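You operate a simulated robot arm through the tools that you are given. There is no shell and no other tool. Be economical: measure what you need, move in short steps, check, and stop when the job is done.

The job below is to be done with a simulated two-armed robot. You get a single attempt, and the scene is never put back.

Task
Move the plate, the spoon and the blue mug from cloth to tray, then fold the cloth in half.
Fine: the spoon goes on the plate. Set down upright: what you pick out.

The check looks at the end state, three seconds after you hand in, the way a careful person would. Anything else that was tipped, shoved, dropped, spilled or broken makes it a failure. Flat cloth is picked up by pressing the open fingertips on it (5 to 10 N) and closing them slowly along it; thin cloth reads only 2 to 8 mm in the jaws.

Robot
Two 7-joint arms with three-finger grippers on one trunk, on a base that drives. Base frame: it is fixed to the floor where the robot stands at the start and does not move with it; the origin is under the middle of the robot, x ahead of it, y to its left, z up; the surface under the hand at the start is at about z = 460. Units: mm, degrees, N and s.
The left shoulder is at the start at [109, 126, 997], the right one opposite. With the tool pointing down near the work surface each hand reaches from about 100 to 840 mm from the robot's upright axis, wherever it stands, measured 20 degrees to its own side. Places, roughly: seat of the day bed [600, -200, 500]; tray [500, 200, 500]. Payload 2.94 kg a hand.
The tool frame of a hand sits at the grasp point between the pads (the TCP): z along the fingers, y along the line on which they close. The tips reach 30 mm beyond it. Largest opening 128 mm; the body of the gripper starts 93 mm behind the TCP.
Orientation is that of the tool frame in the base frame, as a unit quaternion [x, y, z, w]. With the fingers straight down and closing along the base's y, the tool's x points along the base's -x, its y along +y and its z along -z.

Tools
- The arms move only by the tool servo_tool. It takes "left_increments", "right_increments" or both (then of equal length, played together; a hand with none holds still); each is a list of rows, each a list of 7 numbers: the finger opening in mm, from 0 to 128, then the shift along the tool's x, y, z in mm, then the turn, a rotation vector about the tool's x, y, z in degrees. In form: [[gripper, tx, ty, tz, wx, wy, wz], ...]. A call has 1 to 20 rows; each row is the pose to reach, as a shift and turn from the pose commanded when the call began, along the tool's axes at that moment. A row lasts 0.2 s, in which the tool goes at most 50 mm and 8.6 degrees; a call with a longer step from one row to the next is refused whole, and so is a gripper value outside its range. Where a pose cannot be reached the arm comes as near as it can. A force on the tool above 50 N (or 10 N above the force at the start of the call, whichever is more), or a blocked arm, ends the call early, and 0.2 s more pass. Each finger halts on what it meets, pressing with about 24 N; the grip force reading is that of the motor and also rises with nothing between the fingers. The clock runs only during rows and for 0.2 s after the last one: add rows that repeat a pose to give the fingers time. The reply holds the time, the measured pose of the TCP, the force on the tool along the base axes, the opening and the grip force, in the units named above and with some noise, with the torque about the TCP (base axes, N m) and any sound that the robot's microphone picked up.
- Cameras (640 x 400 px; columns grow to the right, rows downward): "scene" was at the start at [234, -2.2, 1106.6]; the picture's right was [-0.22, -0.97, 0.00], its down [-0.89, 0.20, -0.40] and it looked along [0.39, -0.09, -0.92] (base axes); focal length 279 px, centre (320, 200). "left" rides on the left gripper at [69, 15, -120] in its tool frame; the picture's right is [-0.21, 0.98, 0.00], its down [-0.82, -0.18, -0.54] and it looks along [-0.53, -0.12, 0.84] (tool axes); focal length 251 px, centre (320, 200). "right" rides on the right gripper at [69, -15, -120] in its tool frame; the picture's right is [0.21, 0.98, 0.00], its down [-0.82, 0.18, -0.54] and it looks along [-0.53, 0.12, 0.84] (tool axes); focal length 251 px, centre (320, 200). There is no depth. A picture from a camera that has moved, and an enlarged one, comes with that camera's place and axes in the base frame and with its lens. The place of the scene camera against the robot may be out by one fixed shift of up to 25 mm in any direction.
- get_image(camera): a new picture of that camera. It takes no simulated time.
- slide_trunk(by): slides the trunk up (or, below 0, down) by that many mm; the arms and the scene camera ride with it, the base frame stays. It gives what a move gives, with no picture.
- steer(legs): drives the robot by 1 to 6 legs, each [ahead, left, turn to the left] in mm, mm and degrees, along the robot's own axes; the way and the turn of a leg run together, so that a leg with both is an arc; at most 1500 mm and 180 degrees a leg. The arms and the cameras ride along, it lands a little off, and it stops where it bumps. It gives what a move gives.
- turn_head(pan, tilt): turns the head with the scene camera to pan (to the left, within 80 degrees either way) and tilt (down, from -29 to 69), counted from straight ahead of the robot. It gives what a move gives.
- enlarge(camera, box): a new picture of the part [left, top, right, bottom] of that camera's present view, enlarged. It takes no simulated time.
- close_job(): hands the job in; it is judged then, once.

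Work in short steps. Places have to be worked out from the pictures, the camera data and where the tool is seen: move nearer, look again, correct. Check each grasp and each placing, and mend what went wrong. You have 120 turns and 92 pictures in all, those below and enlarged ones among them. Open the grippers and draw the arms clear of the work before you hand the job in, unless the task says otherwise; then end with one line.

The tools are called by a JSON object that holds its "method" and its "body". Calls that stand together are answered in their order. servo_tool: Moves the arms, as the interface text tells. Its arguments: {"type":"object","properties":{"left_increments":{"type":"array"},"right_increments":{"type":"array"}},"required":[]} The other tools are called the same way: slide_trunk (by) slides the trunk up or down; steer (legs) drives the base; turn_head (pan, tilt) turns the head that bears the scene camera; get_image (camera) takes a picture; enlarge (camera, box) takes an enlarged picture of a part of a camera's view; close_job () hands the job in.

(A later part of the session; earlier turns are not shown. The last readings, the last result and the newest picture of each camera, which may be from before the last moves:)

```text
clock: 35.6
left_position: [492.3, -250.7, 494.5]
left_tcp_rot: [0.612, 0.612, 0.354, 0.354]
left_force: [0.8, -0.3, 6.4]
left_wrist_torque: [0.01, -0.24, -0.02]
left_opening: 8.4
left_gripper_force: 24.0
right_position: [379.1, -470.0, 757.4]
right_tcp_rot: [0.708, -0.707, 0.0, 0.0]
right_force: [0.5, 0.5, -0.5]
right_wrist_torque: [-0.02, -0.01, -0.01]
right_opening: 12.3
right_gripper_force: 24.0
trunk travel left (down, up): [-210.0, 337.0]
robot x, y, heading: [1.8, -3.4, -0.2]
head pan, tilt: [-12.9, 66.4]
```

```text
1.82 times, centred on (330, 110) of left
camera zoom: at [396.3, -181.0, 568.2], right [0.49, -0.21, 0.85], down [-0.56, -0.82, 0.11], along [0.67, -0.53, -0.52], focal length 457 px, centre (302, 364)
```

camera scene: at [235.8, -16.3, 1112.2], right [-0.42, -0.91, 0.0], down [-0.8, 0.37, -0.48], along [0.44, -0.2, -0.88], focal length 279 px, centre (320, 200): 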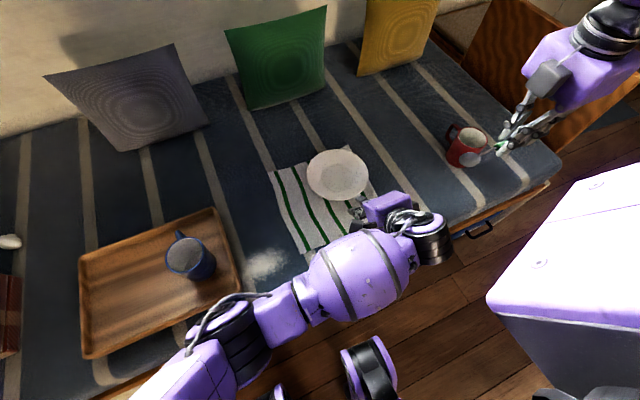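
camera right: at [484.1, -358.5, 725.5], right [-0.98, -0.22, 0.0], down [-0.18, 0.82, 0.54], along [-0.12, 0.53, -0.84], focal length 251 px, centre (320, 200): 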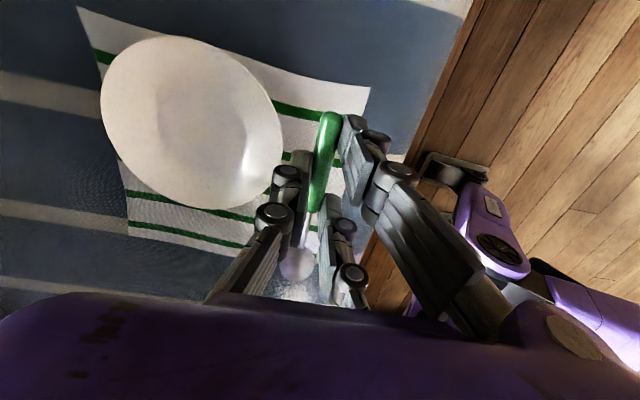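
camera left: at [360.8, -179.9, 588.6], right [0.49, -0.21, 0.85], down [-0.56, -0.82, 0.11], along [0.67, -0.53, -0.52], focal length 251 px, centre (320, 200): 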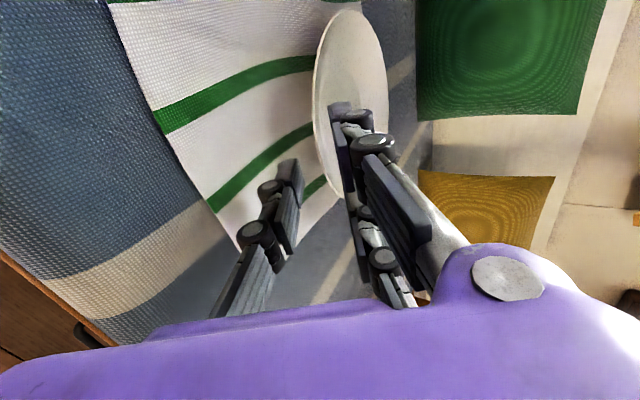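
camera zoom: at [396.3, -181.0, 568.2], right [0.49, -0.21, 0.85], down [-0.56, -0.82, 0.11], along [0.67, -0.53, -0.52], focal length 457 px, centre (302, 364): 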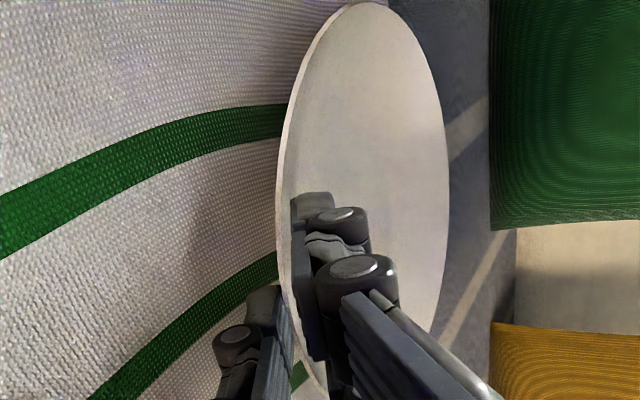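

Gripped at 8.4 mm, 24 N. I lift slowly 40 mm and check.

{"method": "servo_tool", "body": {"left_increments": [[0, 0, 4.3, -2.5, 0, 0, 0], [0, 0, 8.7, -5, 0, 0, 0], [0, 0, 17.3, -10, 0, 0, 0], [0, 0, 26, -15, 0, 0, 0], [0, 0, 34.6, -20, 0, 0, 0], [0, 0, 34.6, -20, 0, 0, 0]]}}

{"method": "get_image", "body": {"camera": "left"}}

{"method": "get_image", "body": {"camera": "scene"}}

```text
clock: 37.0
left_position: [494.4, -250.5, 534.6]
left_tcp_rot: [0.612, 0.613, 0.354, 0.353]
left_force: [-0.3, -0.9, -0.9]
left_wrist_torque: [0.0, 0.02, 0.02]
left_opening: 7.1
left_gripper_force: 24.1
right_position: [378.5, -469.9, 756.8]
right_tcp_rot: [0.707, -0.707, 0.0, 0.0]
right_force: [-0.3, -0.1, -0.9]
right_wrist_torque: [-0.01, 0.0, 0.0]
right_opening: 12.4
right_gripper_force: 24.2
trunk travel left (down, up): [-210.0, 337.0]
robot x, y, heading: [1.4, -2.2, 0.0]
head pan, tilt: [-12.9, 66.4]
```

```text
57 pictures are left
camera left: at [398.3, -181.6, 607.3], right [0.49, -0.21, 0.85], down [-0.56, -0.82, 0.11], along [0.67, -0.53, -0.52], focal length 251 px, centre (320, 200)
```

left: 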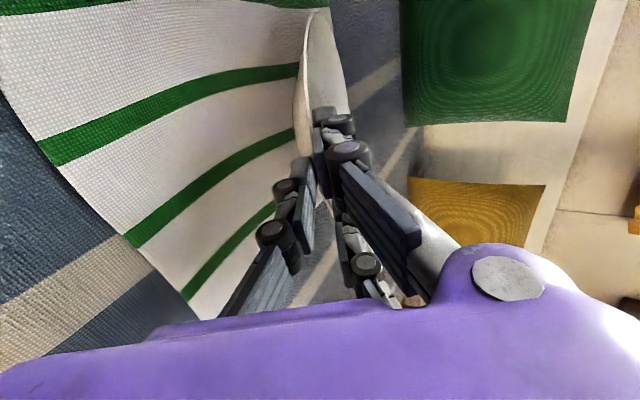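

```text
56 pictures are left
camera scene: at [232.8, -14.9, 1109.0], right [-0.42, -0.91, 0.0], down [-0.82, 0.38, -0.44], along [0.4, -0.18, -0.9], focal length 279 px, centre (320, 200)
```

scene: 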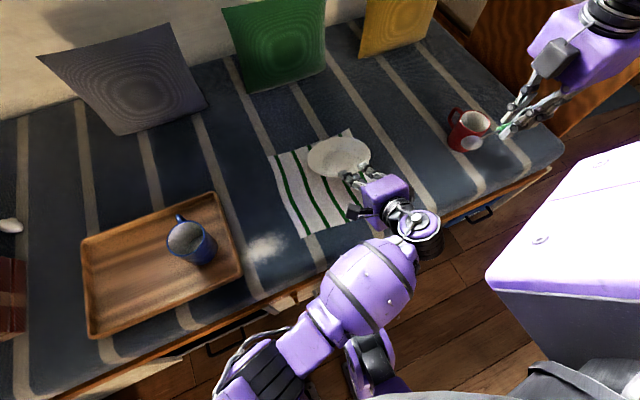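

{"method": "enlarge", "body": {"camera": "left", "box": [230, 0, 430, 220]}}

{"method": "enlarge", "body": {"camera": "scene", "box": [250, 110, 420, 250]}}

```text
1.82 times, centred on (330, 110) of left
camera zoom: at [398.3, -181.6, 607.3], right [0.49, -0.21, 0.85], down [-0.56, -0.82, 0.11], along [0.67, -0.53, -0.52], focal length 457 px, centre (302, 364)
```

zoom: 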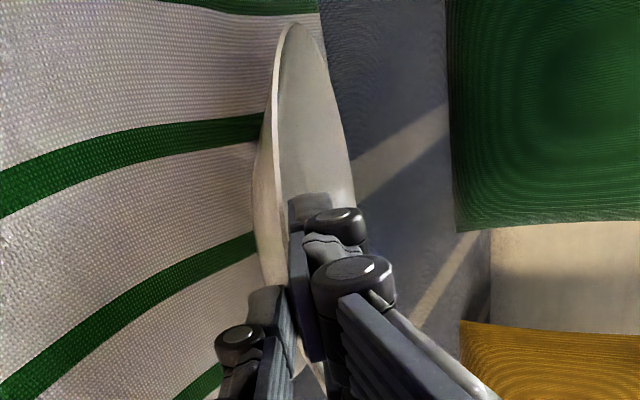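

```text
2.86 times, centred on (335, 180) of scene
camera zoom: at [232.8, -14.9, 1109.0], right [-0.42, -0.91, 0.0], down [-0.82, 0.38, -0.44], along [0.4, -0.18, -0.9], focal length 798 px, centre (277, 257)
```

zoom: 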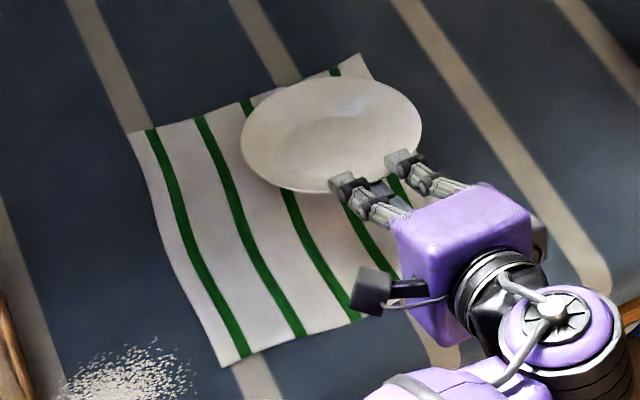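

The plate's near rim is held but its far side drooped and still rests on the cloth. I lift further and watch weight and torque.

{"method": "servo_tool", "body": {"left_increments": [[0, 0, 8.7, -5, 0, 0, 0], [0, 0, 17.3, -10, 0, 0, 0], [0, 0, 26, -15, 0, 0, 0], [0, 0, 34.6, -20, 0, 0, 0], [0, 0, 43.3, -25, 0, 0, 0], [0, 0, 43.3, -25, 0, 0, 0]]}}

{"method": "get_image", "body": {"camera": "left"}}

{"method": "enlarge", "body": {"camera": "scene", "box": [250, 110, 420, 250]}}

```text
clock: 38.4
left_position: [494.3, -249.9, 585.7]
left_tcp_rot: [0.612, 0.612, 0.353, 0.354]
left_force: [0.3, 0.6, 0.4]
left_wrist_torque: [-0.02, 0.01, -0.01]
left_opening: 0.1
left_gripper_force: 3.1
right_position: [380.0, -470.1, 756.5]
right_tcp_rot: [0.708, -0.706, 0.001, 0.0]
right_force: [-0.2, -0.8, -0.2]
right_wrist_torque: [-0.01, 0.03, -0.03]
right_opening: 12.1
right_gripper_force: 23.9
trunk travel left (down, up): [-210.0, 337.0]
robot x, y, heading: [3.0, 3.9, 0.3]
head pan, tilt: [-12.9, 66.4]
```

```text
53 pictures are left
camera left: at [398.0, -180.5, 657.5], right [0.49, -0.21, 0.85], down [-0.56, -0.82, 0.11], along [0.67, -0.53, -0.52], focal length 251 px, centre (320, 200)
```

left: 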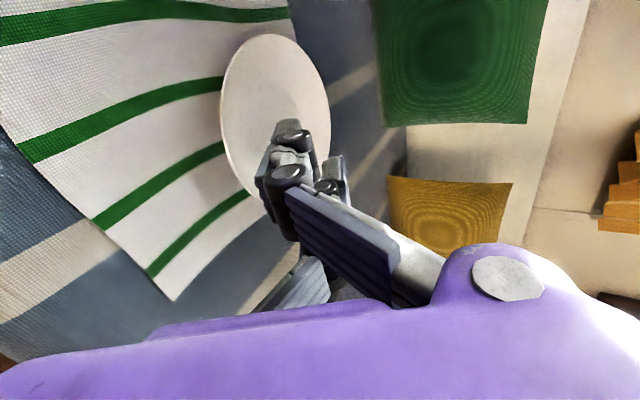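

```text
2.86 times, centred on (335, 180) of scene
camera zoom: at [232.3, -14.6, 1108.5], right [-0.42, -0.91, 0.0], down [-0.82, 0.38, -0.43], along [0.39, -0.18, -0.9], focal length 798 px, centre (277, 257)
```

zoom: 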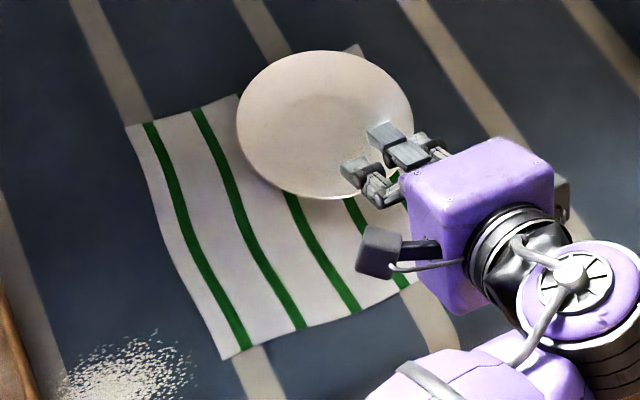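

The rim slipped out; the plate settled back flat on the cloth. One hand cannot hold it level, so I'll carry it with both hands at opposite rims; first the spoon goes on the plate. I retract the left hand up and back, pointing it down.

{"method": "servo_tool", "body": {"left_increments": [[0, 0, 8, -20, 0, 0, 0], [0, 10, 20, -45, 8, 0, 0], [0, 20, 35, -65, 16, 0, 0], [0, 30, 50, -85, 24, 0, 0], [0, 40, 62, -100, 32, 0, 0], [0, 50, 74, -112, 40, 0, 0], [0, 60, 74, -112, 48, 0, 0], [0, 60, 74, -112, 56, 0, 0], [0, 60, 74, -112, 60, 0, 0], [0, 60, 74, -112, 60, 0, 0]]}}

```text
clock: 40.6
left_position: [473.8, -218.2, 588.3]
left_tcp_rot: [0.707, 0.707, 0.0, 0.0]
left_force: [0.1, 0.7, 0.6]
left_wrist_torque: [0.01, -0.04, 0.01]
left_opening: 0.0
left_gripper_force: 2.7
left hand out of reach, approached as far as the arm can: row 6, 7, 8, 9, 10
right_position: [380.3, -470.5, 756.8]
right_tcp_rot: [0.708, -0.706, 0.0, 0.001]
right_force: [-0.1, -0.2, 0.2]
right_wrist_torque: [-0.01, 0.02, -0.04]
right_opening: 12.3
right_gripper_force: 24.0
trunk travel left (down, up): [-210.0, 337.0]
robot x, y, heading: [2.0, -0.5, -0.3]
head pan, tilt: [-12.9, 66.4]
```

The arm's fold limited that, but it points down. I move it left/up while turning back to its natural yaw.

{"method": "servo_tool", "body": {"left_increments": [[0, 15, 0, -10, 0, 0, 0], [0, 35, 0, -20, 0, 0, -8], [0, 55, 0, -35, 0, 0, -16], [0, 75, 0, -50, 0, 0, -24], [0, 100, 0, -65, 0, 0, -32], [0, 125, 0, -80, 0, 0, -40], [0, 150, 0, -95, 0, 0, -48], [0, 175, 0, -110, 0, 0, -56], [0, 195, 0, -110, 0, 0, -64], [0, 205, 0, -110, 0, 0, -72], [0, 210, 0, -110, 0, 0, -80], [0, 215, 0, -110, 0, 0, -88], [0, 218, 0, -110, 0, 0, -90], [0, 218, 0, -110, 0, 0, -90]]}}

{"method": "get_image", "body": {"camera": "scene"}}

```text
clock: 43.6
left_position: [504.7, -1.2, 561.7]
left_tcp_rot: [-0.002, 1.0, 0.009, 0.003]
left_force: [0.4, 0.1, 0.1]
left_wrist_torque: [0.04, 0.0, -0.01]
left_opening: 0.2
left_gripper_force: 2.4
left hand out of reach, approached as far as the arm can: row 1, 2, 3, 4, 5, 6, 7, 8, 9, 10, 11, 12, 13, 14
right_position: [380.1, -470.6, 756.7]
right_tcp_rot: [0.707, -0.707, 0.0, -0.001]
right_force: [0.2, 0.2, -0.4]
right_wrist_torque: [-0.04, -0.01, -0.01]
right_opening: 12.1
right_gripper_force: 24.7
trunk travel left (down, up): [-210.0, 337.0]
robot x, y, heading: [0.7, 1.7, -0.1]
head pan, tilt: [-12.9, 66.4]
```

```text
51 pictures are left
camera scene: at [230.6, -13.6, 1107.0], right [-0.41, -0.91, 0.0], down [-0.83, 0.38, -0.41], along [0.37, -0.17, -0.91], focal length 279 px, centre (320, 200)
```

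scene: 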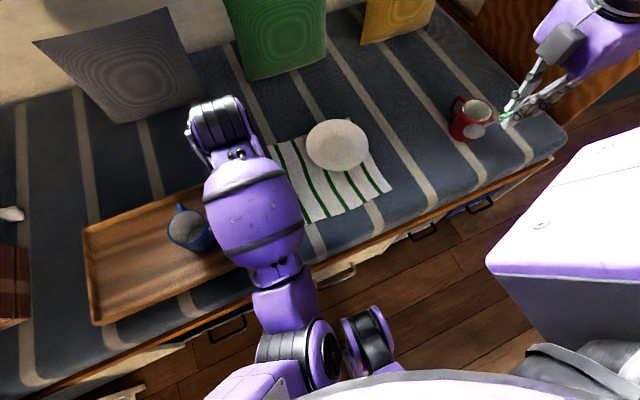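

The arm's commanded pose ran ahead of its reach. I command it back toward its well-known start pose [487, 30, 755].

{"method": "servo_tool", "body": {"left_increments": [[0, -26, 0, 30, 0, 0, 0], [0, -53, 2, 60, 0, 0, 0], [0, -53, 2, 60, 0, 0, 0], [0, -53, 2, 60, 0, 0, 0], [0, -53, 2, 60, 0, 0, 0]]}}

```text
clock: 44.8
left_position: [559.0, -12.7, 507.9]
left_tcp_rot: [0.0, 1.0, -0.001, 0.0]
left_force: [0.0, -1.2, 0.1]
left_wrist_torque: [-0.02, -0.01, 0.02]
left_opening: 0.0
left_gripper_force: 3.3
right_position: [379.9, -469.9, 756.6]
right_tcp_rot: [0.707, -0.707, 0.0, 0.0]
right_force: [-0.8, 0.5, -0.2]
right_wrist_torque: [-0.01, -0.06, 0.0]
right_opening: 12.3
right_gripper_force: 24.2
trunk travel left (down, up): [-210.0, 337.0]
robot x, y, heading: [-4.3, -2.4, 0.1]
head pan, tilt: [-12.9, 66.4]
```

The command base is the reached pose, so the hand went lower; it is clear of everything. I raise it, moving outward.

{"method": "servo_tool", "body": {"left_increments": [[0, -10, 0, -30, 0, 0, 0], [0, -20, 5, -60, 0, 0, 0], [0, -30, 10, -90, 0, 0, 0], [0, -40, 15, -120, 0, 0, 0], [0, -50, 20, -150, 0, 0, 0], [0, -50, 20, -150, 0, 0, 0]]}}

{"method": "get_image", "body": {"camera": "scene"}}

```text
clock: 46.2
left_position: [625.9, 11.2, 640.8]
left_tcp_rot: [0.0, 1.0, 0.001, 0.0]
left_force: [0.3, -0.7, 0.4]
left_wrist_torque: [0.01, -0.01, 0.01]
left_opening: 0.1
left_gripper_force: 2.9
left hand out of reach, approached as far as the arm can: row 4, 5, 6
right_position: [379.2, -469.0, 757.0]
right_tcp_rot: [0.708, -0.706, 0.0, -0.001]
right_force: [0.4, -0.2, -0.3]
right_wrist_torque: [-0.03, 0.0, 0.01]
right_opening: 12.2
right_gripper_force: 24.0
trunk travel left (down, up): [-210.0, 337.0]
robot x, y, heading: [-0.7, -0.9, 0.0]
head pan, tilt: [-12.9, 66.4]
```

```text
50 pictures are left
camera scene: at [229.9, -13.2, 1106.4], right [-0.41, -0.91, 0.0], down [-0.84, 0.38, -0.4], along [0.36, -0.16, -0.92], focal length 279 px, centre (320, 200)
```

scene: 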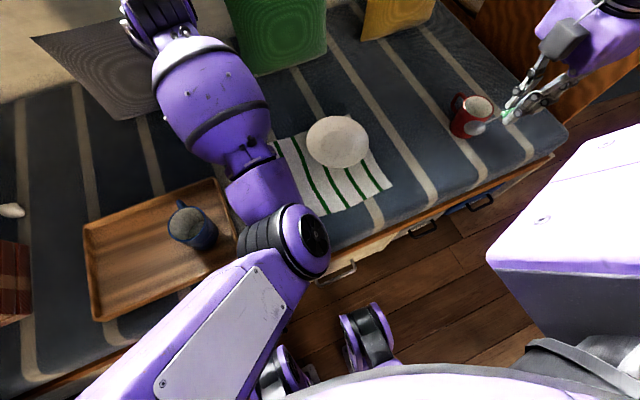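

The elbow has swung inward, which limits it. I move the hand out to the left at this height to let the arm unfold.

{"method": "servo_tool", "body": {"left_increments": [[0, 0, 30, 0, 0, 0, 0], [0, 0, 60, 0, 0, 0, 0], [0, 0, 90, 0, 0, 0, 0], [0, 0, 120, 0, 0, 0, 0], [0, 0, 150, -10, 0, 0, 0], [0, 0, 180, -20, 0, 0, 0], [0, 0, 210, -30, 0, 0, 0], [0, 0, 240, -45, 0, 0, 0], [0, 0, 270, -60, 0, 0, 0], [0, 0, 300, -80, 0, 0, 0], [0, 0, 300, -100, 0, 0, 0], [0, 0, 300, -100, 0, 0, 0]]}}

{"method": "get_image", "body": {"camera": "scene"}}

```text
clock: 48.8
left_position: [627.0, 310.8, 741.4]
left_tcp_rot: [0.0, 1.0, 0.0, 0.0]
left_force: [0.3, 0.1, 0.0]
left_wrist_torque: [0.01, -0.05, 0.01]
left_opening: 0.0
left_gripper_force: 3.4
right_position: [380.2, -469.5, 757.1]
right_tcp_rot: [0.708, -0.707, 0.0, 0.0]
right_force: [-0.2, -0.5, -0.7]
right_wrist_torque: [-0.01, 0.02, 0.02]
right_opening: 12.2
right_gripper_force: 23.4
trunk travel left (down, up): [-210.0, 337.0]
robot x, y, heading: [1.3, -1.5, 0.2]
head pan, tilt: [-12.9, 66.4]
```

```text
49 pictures are left
camera scene: at [230.1, -13.3, 1106.4], right [-0.42, -0.91, 0.0], down [-0.83, 0.38, -0.4], along [0.36, -0.17, -0.92], focal length 279 px, centre (320, 200)
```

scene: 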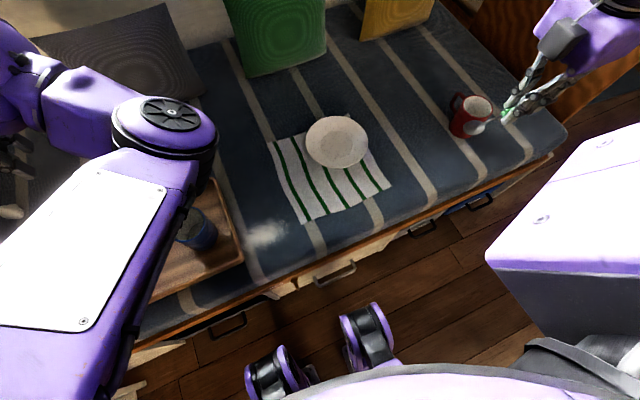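

Reach is restored. Here, in free space, I tilt the left hand so the fingers point toward -y and down (60° about its x), to see whether the elbow swings outward.

{"method": "servo_tool", "body": {"left_increments": [[0, 0, 0, 0, 7.5, 0, 0], [0, 0, 0, 0, 15, 0, 0], [0, 0, 0, 0, 22.5, 0, 0], [0, 0, 0, 0, 30, 0, 0], [0, 0, 0, 0, 37.5, 0, 0], [0, 0, 0, 0, 45, 0, 0], [0, 0, 0, 0, 52.5, 0, 0], [0, 0, 0, 0, 60, 0, 0], [0, 0, 0, 0, 60, 0, 0]]}}

{"method": "get_image", "body": {"camera": "scene"}}

```text
clock: 50.8
left_position: [628.1, 311.0, 741.0]
left_tcp_rot: [0.0, 0.866, -0.5, 0.0]
left_force: [0.9, 0.3, 1.0]
left_wrist_torque: [0.05, 0.03, 0.03]
left_opening: 0.0
left_gripper_force: 3.4
right_position: [378.4, -470.3, 756.1]
right_tcp_rot: [0.707, -0.707, 0.0, 0.0]
right_force: [0.6, -1.2, -0.8]
right_wrist_torque: [0.02, 0.02, 0.0]
right_opening: 12.3
right_gripper_force: 23.9
trunk travel left (down, up): [-210.0, 337.0]
robot x, y, heading: [4.2, 3.0, -0.0]
head pan, tilt: [-12.9, 66.4]
```

```text
48 pictures are left
camera scene: at [229.9, -14.0, 1106.5], right [-0.42, -0.91, 0.0], down [-0.83, 0.38, -0.4], along [0.36, -0.17, -0.92], focal length 279 px, centre (320, 200)
```

scene: 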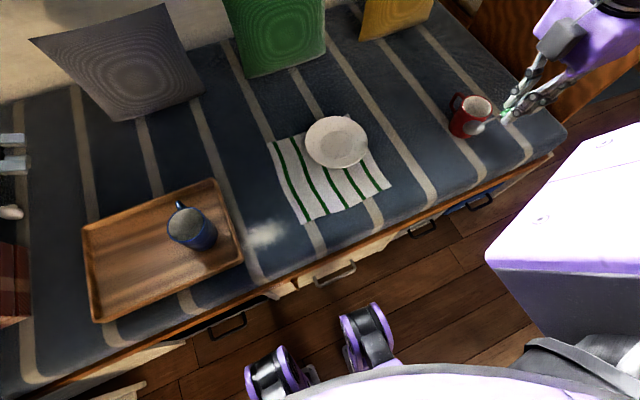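

The left arm is now in a good posture, fingers pointing to -y. Now the right hand brings the spoon, turned along x, above the plate.

{"method": "servo_tool", "body": {"right_increments": [[5, -15, -12, 5, 0, 0, 0], [5, -35, -28, 15, 0, 0, 8], [5, -55, -45, 25, 0, 0, 16], [5, -75, -62, 37, 0, 0, 24], [5, -95, -80, 50, 0, 0, 32], [5, -115, -96, 62, 0, 0, 40], [5, -135, -112, 75, 0, 0, 48], [5, -155, -128, 88, 0, 0, 56], [5, -175, -144, 100, 0, 0, 64], [5, -195, -160, 112, 0, 0, 72], [5, -210, -172, 124, 0, 0, 80], [5, -220, -180, 134, 0, 0, 88], [5, -222, -181, 137, 0, 0, 90], [5, -222, -181, 137, 0, 0, 90]]}}

{"method": "get_image", "body": {"camera": "right"}}

```text
clock: 53.8
left_position: [626.3, 312.9, 740.3]
left_tcp_rot: [0.0, 0.866, -0.501, 0.0]
left_force: [0.1, -0.1, 0.3]
left_wrist_torque: [-0.01, -0.01, -0.01]
left_opening: 0.0
left_gripper_force: 3.5
right_position: [560.1, -248.3, 621.8]
right_tcp_rot: [0.0, 1.0, 0.0, 0.0]
right_force: [-0.7, 0.7, 0.0]
right_wrist_torque: [-0.03, 0.0, 0.02]
right_opening: 12.4
right_gripper_force: 24.0
trunk travel left (down, up): [-210.0, 337.0]
robot x, y, heading: [-1.0, -4.5, -0.1]
head pan, tilt: [-12.9, 66.4]
```

```text
47 pictures are left
camera right: at [490.2, -264.1, 741.2], right [-0.21, 0.98, 0.0], down [0.82, 0.18, 0.54], along [0.53, 0.12, -0.84], focal length 251 px, centre (320, 200)
```

right: 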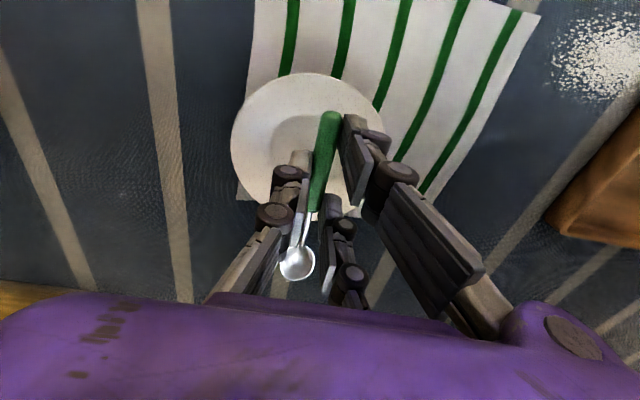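

Plate centre fits [600, -251]; the spoon spans x 526–668, centred over it. I lower to just above contact.

{"method": "servo_tool", "body": {"right_increments": [[5, 0, -2, 30, 0, 0, 0], [5, 0, -2, 60, 0, 0, 0], [5, 0, -2, 85, 0, 0, 0], [5, 0, -2, 100, 0, 0, 0], [5, 0, -2, 104, 0, 0, 0], [5, 0, -2, 107, 0, 0, 0], [5, 0, -2, 107, 0, 0, 0]]}}

{"method": "enlarge", "body": {"camera": "right", "box": [180, 40, 460, 300]}}

```text
clock: 55.4
left_position: [625.3, 312.0, 741.9]
left_tcp_rot: [0.0, 0.866, -0.5, 0.0]
left_force: [0.0, -0.7, 0.2]
left_wrist_torque: [0.02, 0.01, 0.01]
left_opening: 0.2
left_gripper_force: 3.5
right_position: [560.0, -250.5, 514.8]
right_tcp_rot: [0.0, 1.0, -0.001, 0.002]
right_force: [-2.3, -1.8, 19.7]
right_wrist_torque: [-0.06, 0.14, 0.0]
right_opening: 12.4
right_gripper_force: 24.2
trunk travel left (down, up): [-210.0, 337.0]
robot x, y, heading: [-1.5, 0.4, 0.1]
head pan, tilt: [-12.9, 66.4]
```

```text
1.54 times, centred on (320, 170) of right
camera zoom: at [489.8, -266.1, 635.0], right [-0.22, 0.98, 0.0], down [0.82, 0.18, 0.54], along [0.53, 0.12, -0.84], focal length 387 px, centre (320, 246)
```

zoom: 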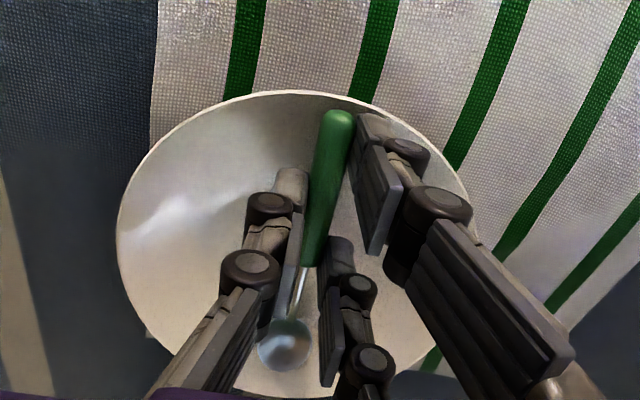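

Contact (20 N). I ease up 4 mm, open a bit and rise.

{"method": "servo_tool", "body": {"right_increments": [[10, 0, 0, -3, 0, 0, 0], [16, 0, 0, -4, 0, 0, 0], [22, 0, 0, -4, 0, 0, 0], [30, 0, 0, -6, 0, 0, 0], [30, 0, 0, -15, 0, 0, 0], [30, 0, 0, -40, 0, 0, 0], [30, 0, 0, -75, 0, 0, 0], [30, 0, 0, -115, 0, 0, 0], [30, 0, 0, -140, 0, 0, 0]]}}

{"method": "get_image", "body": {"camera": "right"}}

```text
clock: 57.4
left_position: [626.1, 311.6, 740.5]
left_tcp_rot: [-0.001, 0.866, -0.5, -0.001]
left_force: [-0.8, 0.0, -0.9]
left_wrist_torque: [-0.01, 0.01, 0.0]
left_opening: 0.0
left_gripper_force: 3.1
right_position: [556.1, -250.2, 655.8]
right_tcp_rot: [0.001, 1.0, -0.001, -0.001]
right_force: [0.2, 0.5, -0.6]
right_wrist_torque: [-0.01, -0.02, 0.03]
right_opening: 30.1
right_gripper_force: 0.1
trunk travel left (down, up): [-210.0, 337.0]
robot x, y, heading: [-0.8, -3.4, 0.1]
head pan, tilt: [-12.9, 66.4]
```

```text
45 pictures are left
camera right: at [487.2, -266.5, 776.8], right [-0.22, 0.98, 0.0], down [0.82, 0.18, 0.54], along [0.53, 0.12, -0.84], focal length 251 px, centre (320, 200)
```

right: 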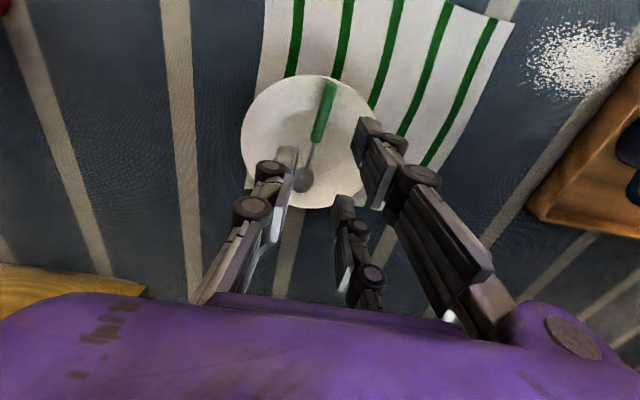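

The spoon lies on the plate. Now both hands go to pre-grasp: right on the -y side, left on the +y side of the plate (centre ≈ [603, -254]), tilted 30° below horizontal, at z ≈ 600.

{"method": "servo_tool", "body": {"left_increments": [[24, 2, -16, 31, 0, 0, 0], [24, 4, -31, 61, 0, 0, 0], [24, 6, -47, 92, 0, 0, 0], [24, 8, -63, 122, 0, 0, 0], [24, 10, -79, 153, 0, 0, 0], [24, 12, -94, 183, 0, 0, 0], [24, 14, -110, 214, 0, 0, 0], [24, 16, -126, 245, 0, 0, 0], [24, 18, -142, 275, 0, 0, 0], [24, 20, -157, 306, 0, 0, 0], [24, 22, -173, 336, 0, 0, 0], [24, 23, -189, 367, 0, 0, 0], [24, 23, -160, 383, 0, 0, 0], [24, 23, -130, 400, 0, 0, 0], [24, 23, -100, 416, 0, 0, 0], [24, 23, -84, 427, 0, 0, 0], [24, 23, -84, 427, 0, 0, 0]], "right_increments": [[30, -4, -15, 0, 0, 0, 0], [30, -8, -35, 0, -5, 0, 0], [28, -12, -55, 0, -12, 0, 0], [26, -16, -75, 0, -20, 0, 0], [24, -20, -95, 0, -28, 0, 0], [24, -24, -115, 0, -36, 0, 0], [24, -28, -135, 0, -44, 0, 0], [24, -34, -150, 0, -52, 0, 0], [24, -40, -160, 10, -60, 0, 0], [24, -47, -160, 25, -60, 0, 0], [24, -47, -160, 40, -60, 0, 0], [24, -47, -160, 55, -60, 0, 0], [24, -47, -160, 55, -60, 0, 0], [24, -47, -160, 55, -60, 0, 0], [24, -47, -160, 55, -60, 0, 0], [24, -47, -160, 55, -60, 0, 0], [24, -47, -160, 55, -60, 0, 0]]}}

{"method": "get_image", "body": {"camera": "right"}}

{"method": "get_image", "body": {"camera": "left"}}

```text
clock: 59.9
left_position: [657.9, 8.2, 752.9]
left_tcp_rot: [-0.065, 0.854, -0.512, 0.066]
left_force: [0.3, -0.2, -0.2]
left_wrist_torque: [0.0, 0.03, 0.01]
left_opening: 24.4
left_gripper_force: 0.1
right_position: [602.4, -408.6, 610.0]
right_tcp_rot: [0.001, 0.866, 0.5, -0.001]
right_force: [-0.3, 0.0, 0.2]
right_wrist_torque: [-0.02, 0.05, 0.0]
right_opening: 24.0
right_gripper_force: 0.2
trunk travel left (down, up): [-210.0, 337.0]
robot x, y, heading: [0.5, 3.5, 0.0]
head pan, tilt: [-12.9, 66.4]
stopped in row 12 (left hand): the arm was blocked; the commanded pose is now the measured one
```

```text
44 pictures are left
camera right: at [532.9, -521.4, 657.4], right [-0.21, 0.49, 0.85], down [0.82, -0.38, 0.42], along [0.53, 0.79, -0.32], focal length 251 px, centre (320, 200)
```

right: 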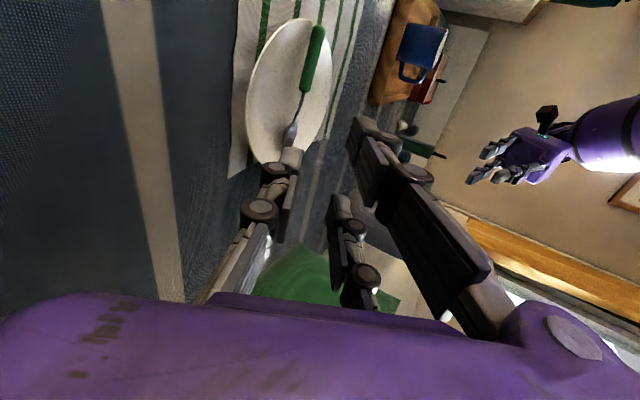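

```text
43 pictures are left
camera left: at [567.7, 105.9, 791.9], right [0.17, 0.49, -0.85], down [0.72, 0.53, 0.45], along [0.68, -0.69, -0.26], focal length 251 px, centre (320, 200)
```

left: 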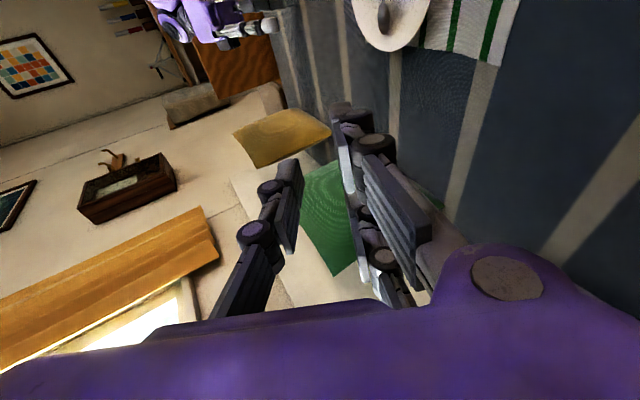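

The left arm got blocked (arm across the body). Standing opposite the plate would suit both arms, and driving could carry it; first I check the floor space to the left for driving.

{"method": "turn_head", "body": {"pan": 45, "tilt": 50}}

{"method": "get_image", "body": {"camera": "scene"}}

```text
clock: 61.2
left_position: [657.1, 6.2, 752.1]
left_tcp_rot: [-0.065, 0.854, -0.512, 0.065]
left_force: [-0.6, -0.1, -0.6]
left_wrist_torque: [0.02, 0.01, 0.0]
left_opening: 24.2
left_gripper_force: 0.1
right_position: [601.9, -407.8, 611.3]
right_tcp_rot: [-0.001, 0.866, 0.5, -0.001]
right_force: [0.2, 0.0, 0.2]
right_wrist_torque: [0.05, 0.0, 0.02]
right_opening: 24.1
right_gripper_force: 0.0
trunk travel left (down, up): [-210.0, 337.0]
robot x, y, heading: [1.3, -0.1, 0.2]
head pan, tilt: [45.0, 50.0]
```

```text
42 pictures are left
camera scene: at [240.8, -26.0, 1122.3], right [-0.5, -0.87, 0.0], down [-0.69, 0.4, -0.6], along [0.52, -0.3, -0.8], focal length 279 px, centre (320, 200)
```

scene: 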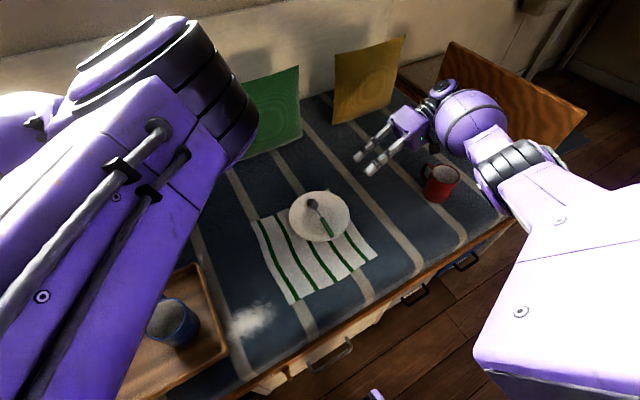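

The left upper arm is pressing against the head — that is the block. I withdraw the left arm to the left again.

{"method": "servo_tool", "body": {"left_increments": [[24, 0, 15, -30, 0, 0, 0], [24, 0, 30, -60, 0, 0, 0], [24, 0, 45, -90, 0, 0, 0], [24, 0, 60, -120, 0, 0, 0], [24, 0, 75, -150, 0, 0, 0], [24, 0, 90, -180, 0, 0, 0], [24, 0, 105, -210, 0, 0, 0], [24, 0, 120, -240, 0, 0, 0], [24, 0, 120, -240, 0, 0, 0]]}}

{"method": "turn_head", "body": {"pan": 45, "tilt": 55}}

{"method": "get_image", "body": {"camera": "scene"}}

```text
clock: 63.2
left_position: [611.2, 267.4, 757.3]
left_tcp_rot: [-0.062, 0.855, -0.512, 0.063]
left_force: [-0.2, -0.6, -0.4]
left_wrist_torque: [-0.02, -0.01, 0.0]
left_opening: 24.1
left_gripper_force: 0.0
right_position: [603.0, -409.9, 610.9]
right_tcp_rot: [-0.001, 0.866, 0.5, -0.001]
right_force: [-0.3, 0.3, -0.4]
right_wrist_torque: [-0.03, 0.02, 0.02]
right_opening: 23.9
right_gripper_force: 0.0
trunk travel left (down, up): [-210.0, 337.0]
robot x, y, heading: [5.4, 1.5, 0.2]
head pan, tilt: [45.0, 50.0]
```

```text
clock: 63.8
left_position: [611.6, 267.4, 755.6]
left_tcp_rot: [-0.063, 0.854, -0.512, 0.064]
left_force: [-0.2, 0.5, 0.0]
left_wrist_torque: [0.01, 0.03, 0.0]
left_opening: 24.1
left_gripper_force: 0.0
right_position: [603.2, -407.9, 611.8]
right_tcp_rot: [-0.001, 0.866, 0.5, 0.0]
right_force: [-0.6, -0.2, 0.0]
right_wrist_torque: [0.02, 0.04, -0.01]
right_opening: 24.0
right_gripper_force: 0.1
trunk travel left (down, up): [-210.0, 337.0]
robot x, y, heading: [-1.5, 0.8, 0.2]
head pan, tilt: [45.0, 55.0]
```

```text
41 pictures are left
camera scene: at [241.1, -25.7, 1122.5], right [-0.5, -0.87, 0.0], down [-0.69, 0.39, -0.61], along [0.53, -0.3, -0.8], focal length 279 px, centre (320, 200)
```

scene: 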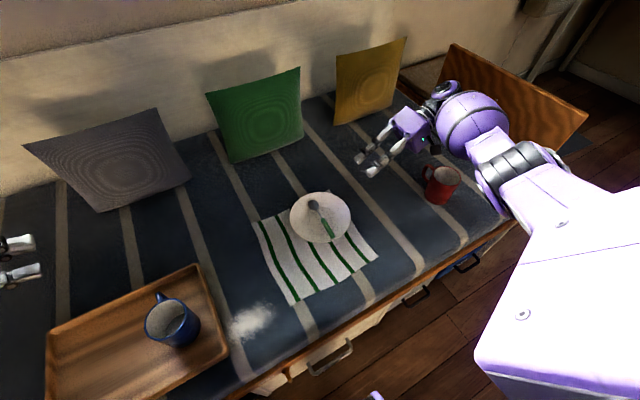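

The head stays stuck where pushed, so I rely on the hand cameras. New plan: one left-hand pinch but deeper (25° tilt, ~24 mm past the rim) from the front-left of the plate, with the robot shifted right. First the right arm folds back in and the left hand takes its new orientation.

{"method": "servo_tool", "body": {"left_increments": [[24, 0, 0, 0, 0.5, -5.4, -2.9], [24, 0, 0, 0, 1, -10.7, -5.7], [24, 0, 0, 0, 1.5, -16.1, -8.6], [24, 0, 0, 0, 2, -21.5, -11.4], [24, 0, 0, 0, 2.5, -26.8, -14.3], [24, 0, 0, 0, 3, -32.2, -17.1], [24, 0, 0, 0, 3, -32.2, -17.1], [24, 0, 0, 0, 3, -32.2, -17.1], [24, 0, 0, 0, 3, -32.2, -17.1], [24, 0, 0, 0, 3, -32.2, -17.1], [24, 0, 0, 0, 3, -32.2, -17.1]], "right_increments": [[24, 5, 10, -15, 0, 0, 0], [24, 20, 30, -30, 0, 0, 0], [24, 40, 50, -45, 8, 0, 0], [24, 60, 65, -55, 16, 0, 0], [24, 80, 80, -65, 24, 0, 0], [24, 100, 95, -75, 32, 0, 0], [24, 120, 103, -82, 40, 0, 0], [24, 140, 103, -82, 48, 0, 0], [24, 150, 103, -82, 56, 0, 0], [24, 150, 103, -82, 60, 0, 0], [24, 150, 103, -82, 60, 0, 0]]}}

```text
clock: 66.2
left_position: [609.8, 267.5, 757.7]
left_tcp_rot: [-0.324, 0.771, -0.501, 0.223]
left_force: [-0.3, 0.1, 0.1]
left_wrist_torque: [0.04, 0.01, 0.04]
left_opening: 24.5
left_gripper_force: 0.1
right_position: [454.5, -429.4, 740.5]
right_tcp_rot: [0.0, 1.0, -0.001, 0.0]
right_force: [0.2, -0.1, -0.5]
right_wrist_torque: [-0.02, 0.01, 0.01]
right_opening: 24.0
right_gripper_force: 0.0
trunk travel left (down, up): [-210.0, 337.0]
robot x, y, heading: [-0.4, -1.3, 0.0]
head pan, tilt: [45.0, 55.0]
```

Now drive 150 mm to the right.

{"method": "steer", "body": {"legs": [[0, -150, 0]]}}

{"method": "get_image", "body": {"camera": "scene"}}

```text
clock: 68.2
left_position: [609.9, 118.2, 757.4]
left_tcp_rot: [-0.324, 0.772, -0.5, 0.223]
left_force: [0.5, 0.1, 0.9]
left_wrist_torque: [0.04, 0.01, 0.02]
left_opening: 24.3
left_gripper_force: 0.0
right_position: [455.5, -579.8, 741.0]
right_tcp_rot: [-0.001, 1.0, 0.001, 0.0]
right_force: [-0.2, -0.6, 0.5]
right_wrist_torque: [-0.01, -0.02, -0.01]
right_opening: 24.0
right_gripper_force: 0.0
trunk travel left (down, up): [-210.0, 337.0]
robot x, y, heading: [-1.1, -151.8, 0.2]
head pan, tilt: [45.0, 55.0]
```

```text
40 pictures are left
camera scene: at [227.5, -87.9, 1119.7], right [0.71, -0.71, 0.0], down [-0.58, -0.58, -0.57], along [0.41, 0.41, -0.82], focal length 279 px, centre (320, 200)
```

scene: 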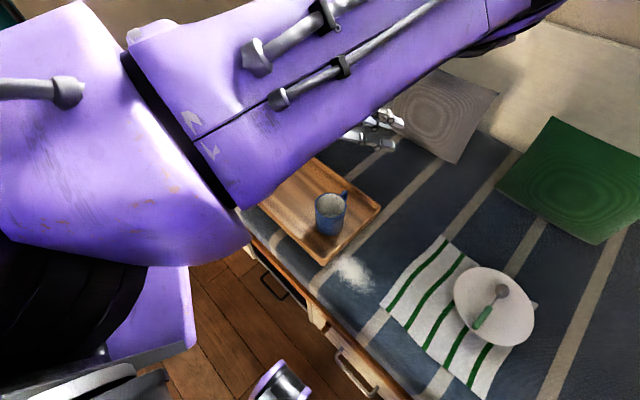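

The head turned freely now. I pan it away right and bring the left hand to a hover in front-left of the plate, at [470, -130, 600].

{"method": "turn_head", "body": {"pan": -45, "tilt": 60}}

{"method": "servo_tool", "body": {"left_increments": [[24, 28, 11, 12.5, 0, 0, 0], [24, 56, 22, 25, 0, 0, 0], [24, 84, 33, 37.5, 0, 0, 0], [24, 112, 44, 50, 0, 0, 0], [24, 140, 55.5, 62.5, 0, 0, 0], [24, 168, 66.5, 75, 0, 0, 0], [24, 196, 77.5, 87.5, 0, 0, 0], [24, 224, 88.5, 100, 0, 0, 0], [24, 252, 100, 113, 0, 0, 0], [24, 279, 111, 125, 0, 0, 0], [24, 279, 111, 125, 0, 0, 0]]}}

{"method": "get_image", "body": {"camera": "left"}}

```text
clock: 69.8
left_position: [609.9, 118.2, 757.8]
left_tcp_rot: [-0.324, 0.772, -0.5, 0.222]
left_force: [0.5, 0.2, -0.7]
left_wrist_torque: [0.0, 0.02, 0.0]
left_opening: 23.9
left_gripper_force: 0.1
right_position: [454.4, -578.6, 741.1]
right_tcp_rot: [-0.001, 1.0, 0.0, 0.0]
right_force: [1.2, 0.5, -0.8]
right_wrist_torque: [-0.01, -0.03, 0.02]
right_opening: 24.3
right_gripper_force: 0.1
trunk travel left (down, up): [-210.0, 337.0]
robot x, y, heading: [2.2, -145.1, -0.0]
head pan, tilt: [-45.0, 60.0]
```

```text
clock: 72.2
left_position: [520.8, -55.2, 589.1]
left_tcp_rot: [-0.337, 0.768, -0.493, 0.231]
left_force: [1.2, -0.4, 0.5]
left_wrist_torque: [-0.01, 0.0, 0.01]
left_opening: 24.0
left_gripper_force: 0.1
left hand out of reach, approached as far as the arm can: row 3, 4, 5, 6, 7, 8, 9, 10, 11
right_position: [453.7, -579.1, 740.6]
right_tcp_rot: [0.0, 1.0, -0.001, 0.0]
right_force: [0.3, 0.7, 0.3]
right_wrist_torque: [-0.02, 0.03, 0.02]
right_opening: 24.5
right_gripper_force: 0.2
trunk travel left (down, up): [-210.0, 337.0]
robot x, y, heading: [-1.2, -152.0, 0.0]
head pan, tilt: [-45.0, 60.0]
```

```text
39 pictures are left
camera left: at [387.9, -31.3, 621.9], right [-0.14, 0.44, -0.89], down [0.23, 0.89, 0.4], along [0.96, -0.15, -0.22], focal length 251 px, centre (320, 200)
```

left: 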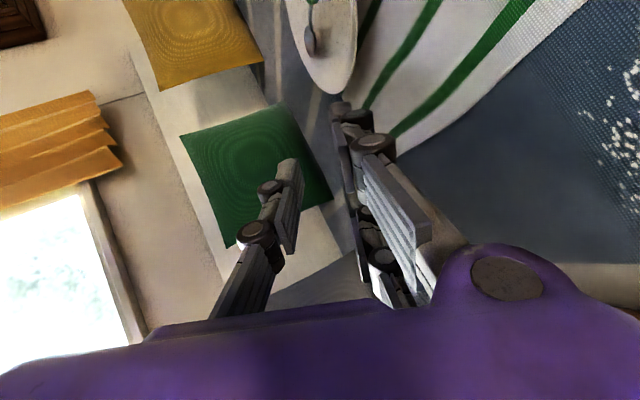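

The arm is too folded here; the robot stands too close. I drive back 130 mm.

{"method": "steer", "body": {"legs": [[-130, 0, 0]]}}

```text
clock: 73.5
left_position: [386.6, -57.4, 586.8]
left_tcp_rot: [-0.338, 0.769, -0.491, 0.228]
left_force: [-1.3, -0.3, 0.1]
left_wrist_torque: [0.0, -0.01, 0.0]
left_opening: 24.4
left_gripper_force: 0.1
right_position: [322.8, -578.6, 741.3]
right_tcp_rot: [-0.002, 1.0, 0.0, 0.0]
right_force: [-0.7, 0.3, 0.2]
right_wrist_torque: [-0.02, -0.02, 0.01]
right_opening: 24.2
right_gripper_force: 0.1
trunk travel left (down, up): [-210.0, 337.0]
robot x, y, heading: [-129.5, -152.6, -0.1]
head pan, tilt: [-45.0, 60.0]
```

Now I approach along the tool's axis to 100 mm short of the rim.

{"method": "servo_tool", "body": {"left_increments": [[24, 1, 1, 28, 0, 0, 0], [24, 2, 2, 56, 0, 0, 0], [24, 3, 4, 84, 0, 0, 0], [24, 4, 5, 110, 0, 0, 0], [24, 4.6, 5.8, 130, 0, 0, 0], [24, 4.6, 5.8, 131.7, 0, 0, 0], [24, 4.6, 5.8, 131.7, 0, 0, 0]]}}

{"method": "get_image", "body": {"camera": "left"}}

```text
clock: 75.1
left_position: [473.9, -113.7, 516.9]
left_tcp_rot: [-0.353, 0.768, -0.482, 0.231]
left_force: [-0.3, -0.1, 0.9]
left_wrist_torque: [0.01, -0.02, -0.02]
left_opening: 24.2
left_gripper_force: 0.1
left hand out of reach, approached as far as the arm can: row 2, 3, 4, 5, 6, 7
right_position: [322.7, -578.9, 740.9]
right_tcp_rot: [-0.002, 1.0, 0.0, 0.0]
right_force: [-0.2, 0.7, 1.1]
right_wrist_torque: [0.0, 0.01, 0.02]
right_opening: 24.1
right_gripper_force: 0.2
trunk travel left (down, up): [-210.0, 337.0]
robot x, y, heading: [-124.8, -150.6, 0.2]
head pan, tilt: [-45.0, 60.0]
```

```text
38 pictures are left
camera left: at [340.0, -92.0, 552.2], right [-0.17, 0.44, -0.88], down [0.21, 0.89, 0.41], along [0.96, -0.12, -0.25], focal length 251 px, centre (320, 200)
```

left: 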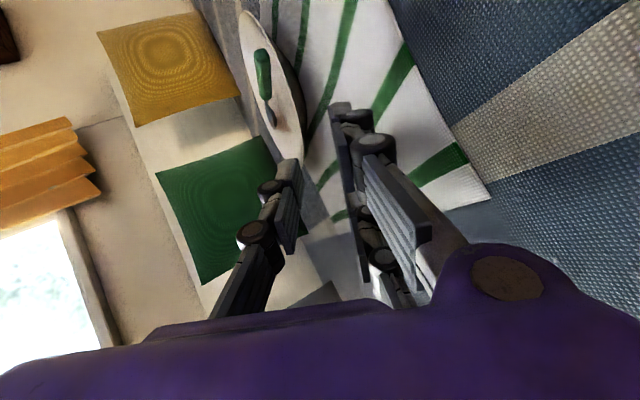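

Still at a limit toward -y. I back the hand off and up, then drive 120 mm further right.

{"method": "servo_tool", "body": {"left_increments": [[24, 0, -8, -30, 0, 0, 0], [24, 0, -16, -60, 0, 0, 0], [24, 0, -25, -90, 0, 0, 0], [24, -2, -33, -117, 0, 0, 0], [24, -2, -33, -117, 0, 0, 0]]}}

{"method": "steer", "body": {"legs": [[0, -120, 0]]}}

```text
clock: 76.5
left_position: [394.6, -38.9, 584.9]
left_tcp_rot: [-0.368, 0.768, -0.472, 0.229]
left_force: [0.9, 0.2, -0.1]
left_wrist_torque: [-0.06, -0.03, 0.0]
left_opening: 24.1
left_gripper_force: 0.1
left hand out of reach, approached as far as the arm can: row 1, 2, 3
right_position: [324.2, -576.7, 741.8]
right_tcp_rot: [-0.002, 1.0, 0.0, 0.001]
right_force: [0.2, 1.3, 0.4]
right_wrist_torque: [0.02, -0.04, -0.03]
right_opening: 24.1
right_gripper_force: 0.0
trunk travel left (down, up): [-210.0, 337.0]
robot x, y, heading: [-129.2, -150.3, 0.0]
head pan, tilt: [-45.0, 60.0]
stopped in row 5 (left hand): the arm was blocked; the commanded pose is now the measured one
```

```text
clock: 78.2
left_position: [396.0, -160.5, 584.7]
left_tcp_rot: [-0.368, 0.768, -0.471, 0.23]
left_force: [-0.2, -0.1, 0.4]
left_wrist_torque: [0.02, 0.01, -0.03]
left_opening: 24.0
left_gripper_force: 0.1
right_position: [323.5, -699.8, 741.9]
right_tcp_rot: [-0.002, 1.0, 0.001, 0.0]
right_force: [0.5, 0.2, 0.1]
right_wrist_torque: [0.0, 0.02, 0.0]
right_opening: 24.2
right_gripper_force: 0.2
trunk travel left (down, up): [-210.0, 337.0]
robot x, y, heading: [-128.6, -271.0, 0.2]
head pan, tilt: [-45.0, 60.0]
```

Now approach again to 75 mm short of the rim's front-left point ([537, -202, 486]).

{"method": "servo_tool", "body": {"left_increments": [[24, -14, 7, 23, 0, 0, 0], [24, -28, 14, 46, 0, 0, 0], [24, -42, 20, 69, 0, 0, 0], [24, -54.7, 27, 91, 0, 0, 0], [24, -54.7, 27, 91, 0, 0, 0]]}}

{"method": "get_image", "body": {"camera": "left"}}

```text
clock: 79.4
left_position: [485.4, -160.9, 520.7]
left_tcp_rot: [-0.367, 0.768, -0.471, 0.229]
left_force: [0.6, -0.2, 0.4]
left_wrist_torque: [-0.01, -0.04, 0.0]
left_opening: 24.2
left_gripper_force: 0.1
right_position: [323.1, -698.8, 740.7]
right_tcp_rot: [-0.002, 1.0, 0.0, 0.0]
right_force: [0.0, 0.1, 0.0]
right_wrist_torque: [0.01, -0.01, -0.01]
right_opening: 24.0
right_gripper_force: 0.1
trunk travel left (down, up): [-210.0, 337.0]
robot x, y, heading: [-133.4, -271.3, -0.1]
head pan, tilt: [-45.0, 60.0]
```

```text
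37 pictures are left
camera left: at [352.7, -144.0, 560.3], right [-0.21, 0.45, -0.87], down [0.2, 0.89, 0.41], along [0.96, -0.09, -0.27], focal length 251 px, centre (320, 200)
```

left: 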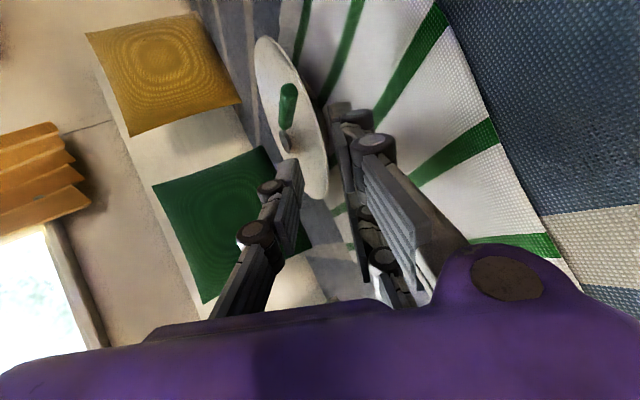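

{"method": "enlarge", "body": {"camera": "left", "box": [220, 20, 420, 240]}}

```text
1.82 times, centred on (320, 130) of left
camera zoom: at [352.7, -144.0, 560.3], right [-0.21, 0.45, -0.87], down [0.2, 0.89, 0.41], along [0.96, -0.09, -0.27], focal length 457 px, centre (320, 327)
```

zoom: 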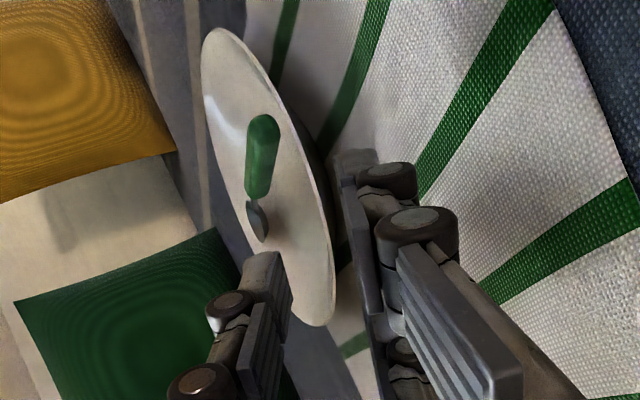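

Rim is about 3 mm toward the lower fingers. I narrow to 14 mm, approach to just short of the rim, and check alignment.

{"method": "servo_tool", "body": {"left_increments": [[20, 0, 0, 12, 0, 0, 0], [16, 0, -1, 24, 0, 0, 0], [14, 0, -1, 34, 0, 0, 0], [14, 0, -1, 40, 0, 0, 0], [14, 0, -1, 40, 0, 0, 0]]}}

{"method": "enlarge", "body": {"camera": "left", "box": [240, 60, 400, 230]}}

```text
clock: 80.6
left_position: [511.8, -182.4, 502.5]
left_tcp_rot: [-0.369, 0.767, -0.472, 0.23]
left_force: [0.1, 0.2, 0.3]
left_wrist_torque: [0.0, 0.0, 0.03]
left_opening: 14.0
left_gripper_force: 0.0
right_position: [321.9, -699.7, 740.7]
right_tcp_rot: [-0.002, 1.0, 0.0, 0.0]
right_force: [-0.1, -0.2, 0.2]
right_wrist_torque: [0.01, -0.02, -0.02]
right_opening: 24.1
right_gripper_force: 0.1
trunk travel left (down, up): [-210.0, 337.0]
robot x, y, heading: [-131.9, -270.4, 0.2]
head pan, tilt: [-45.0, 60.0]
```

```text
2.35 times, centred on (320, 145) of left
camera zoom: at [379.8, -165.4, 542.3], right [-0.21, 0.45, -0.87], down [0.2, 0.89, 0.41], along [0.96, -0.09, -0.27], focal length 592 px, centre (320, 329)
```

zoom: 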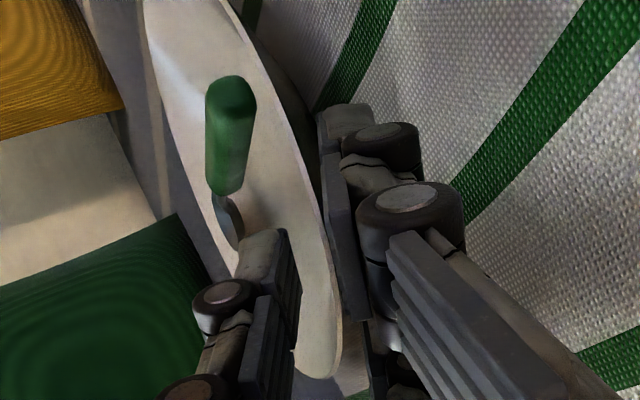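

Aligned: the rim sits between the thumb and lower prongs. I advance 27 mm (2 mm up), then check before closing.

{"method": "servo_tool", "body": {"left_increments": [[14, 0, -2, 6, 0, 0, 0], [14, 0, -2, 12, 0, 0, 0], [14, 0, -2, 18, 0, 0, 0], [14, 0, -2, 23, 0, 0, 0], [14, 0, -2, 27, 0, 0, 0], [14, 0, -2, 27, 0, 0, 0]]}}

{"method": "enlarge", "body": {"camera": "left", "box": [240, 60, 400, 230]}}

```text
clock: 82.0
left_position: [532.6, -196.3, 492.3]
left_tcp_rot: [-0.368, 0.767, -0.472, 0.23]
left_force: [0.7, 0.4, -1.0]
left_wrist_torque: [-0.04, 0.03, -0.01]
left_opening: 14.2
left_gripper_force: 0.1
right_position: [323.9, -699.0, 741.0]
right_tcp_rot: [-0.002, 1.0, 0.001, 0.001]
right_force: [0.8, 0.8, -0.1]
right_wrist_torque: [0.0, 0.0, -0.03]
right_opening: 24.4
right_gripper_force: 0.0
trunk travel left (down, up): [-210.0, 337.0]
robot x, y, heading: [-132.0, -269.8, -0.2]
head pan, tilt: [-45.0, 60.0]
```

```text
2.35 times, centred on (320, 145) of left
camera zoom: at [400.1, -180.4, 531.4], right [-0.21, 0.45, -0.87], down [0.2, 0.89, 0.41], along [0.96, -0.09, -0.27], focal length 592 px, centre (320, 329)
```

zoom: 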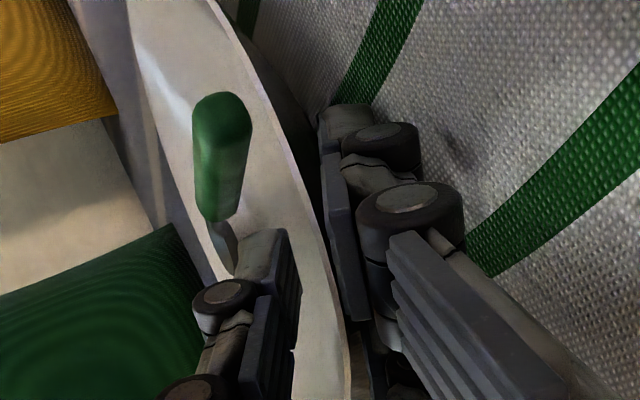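

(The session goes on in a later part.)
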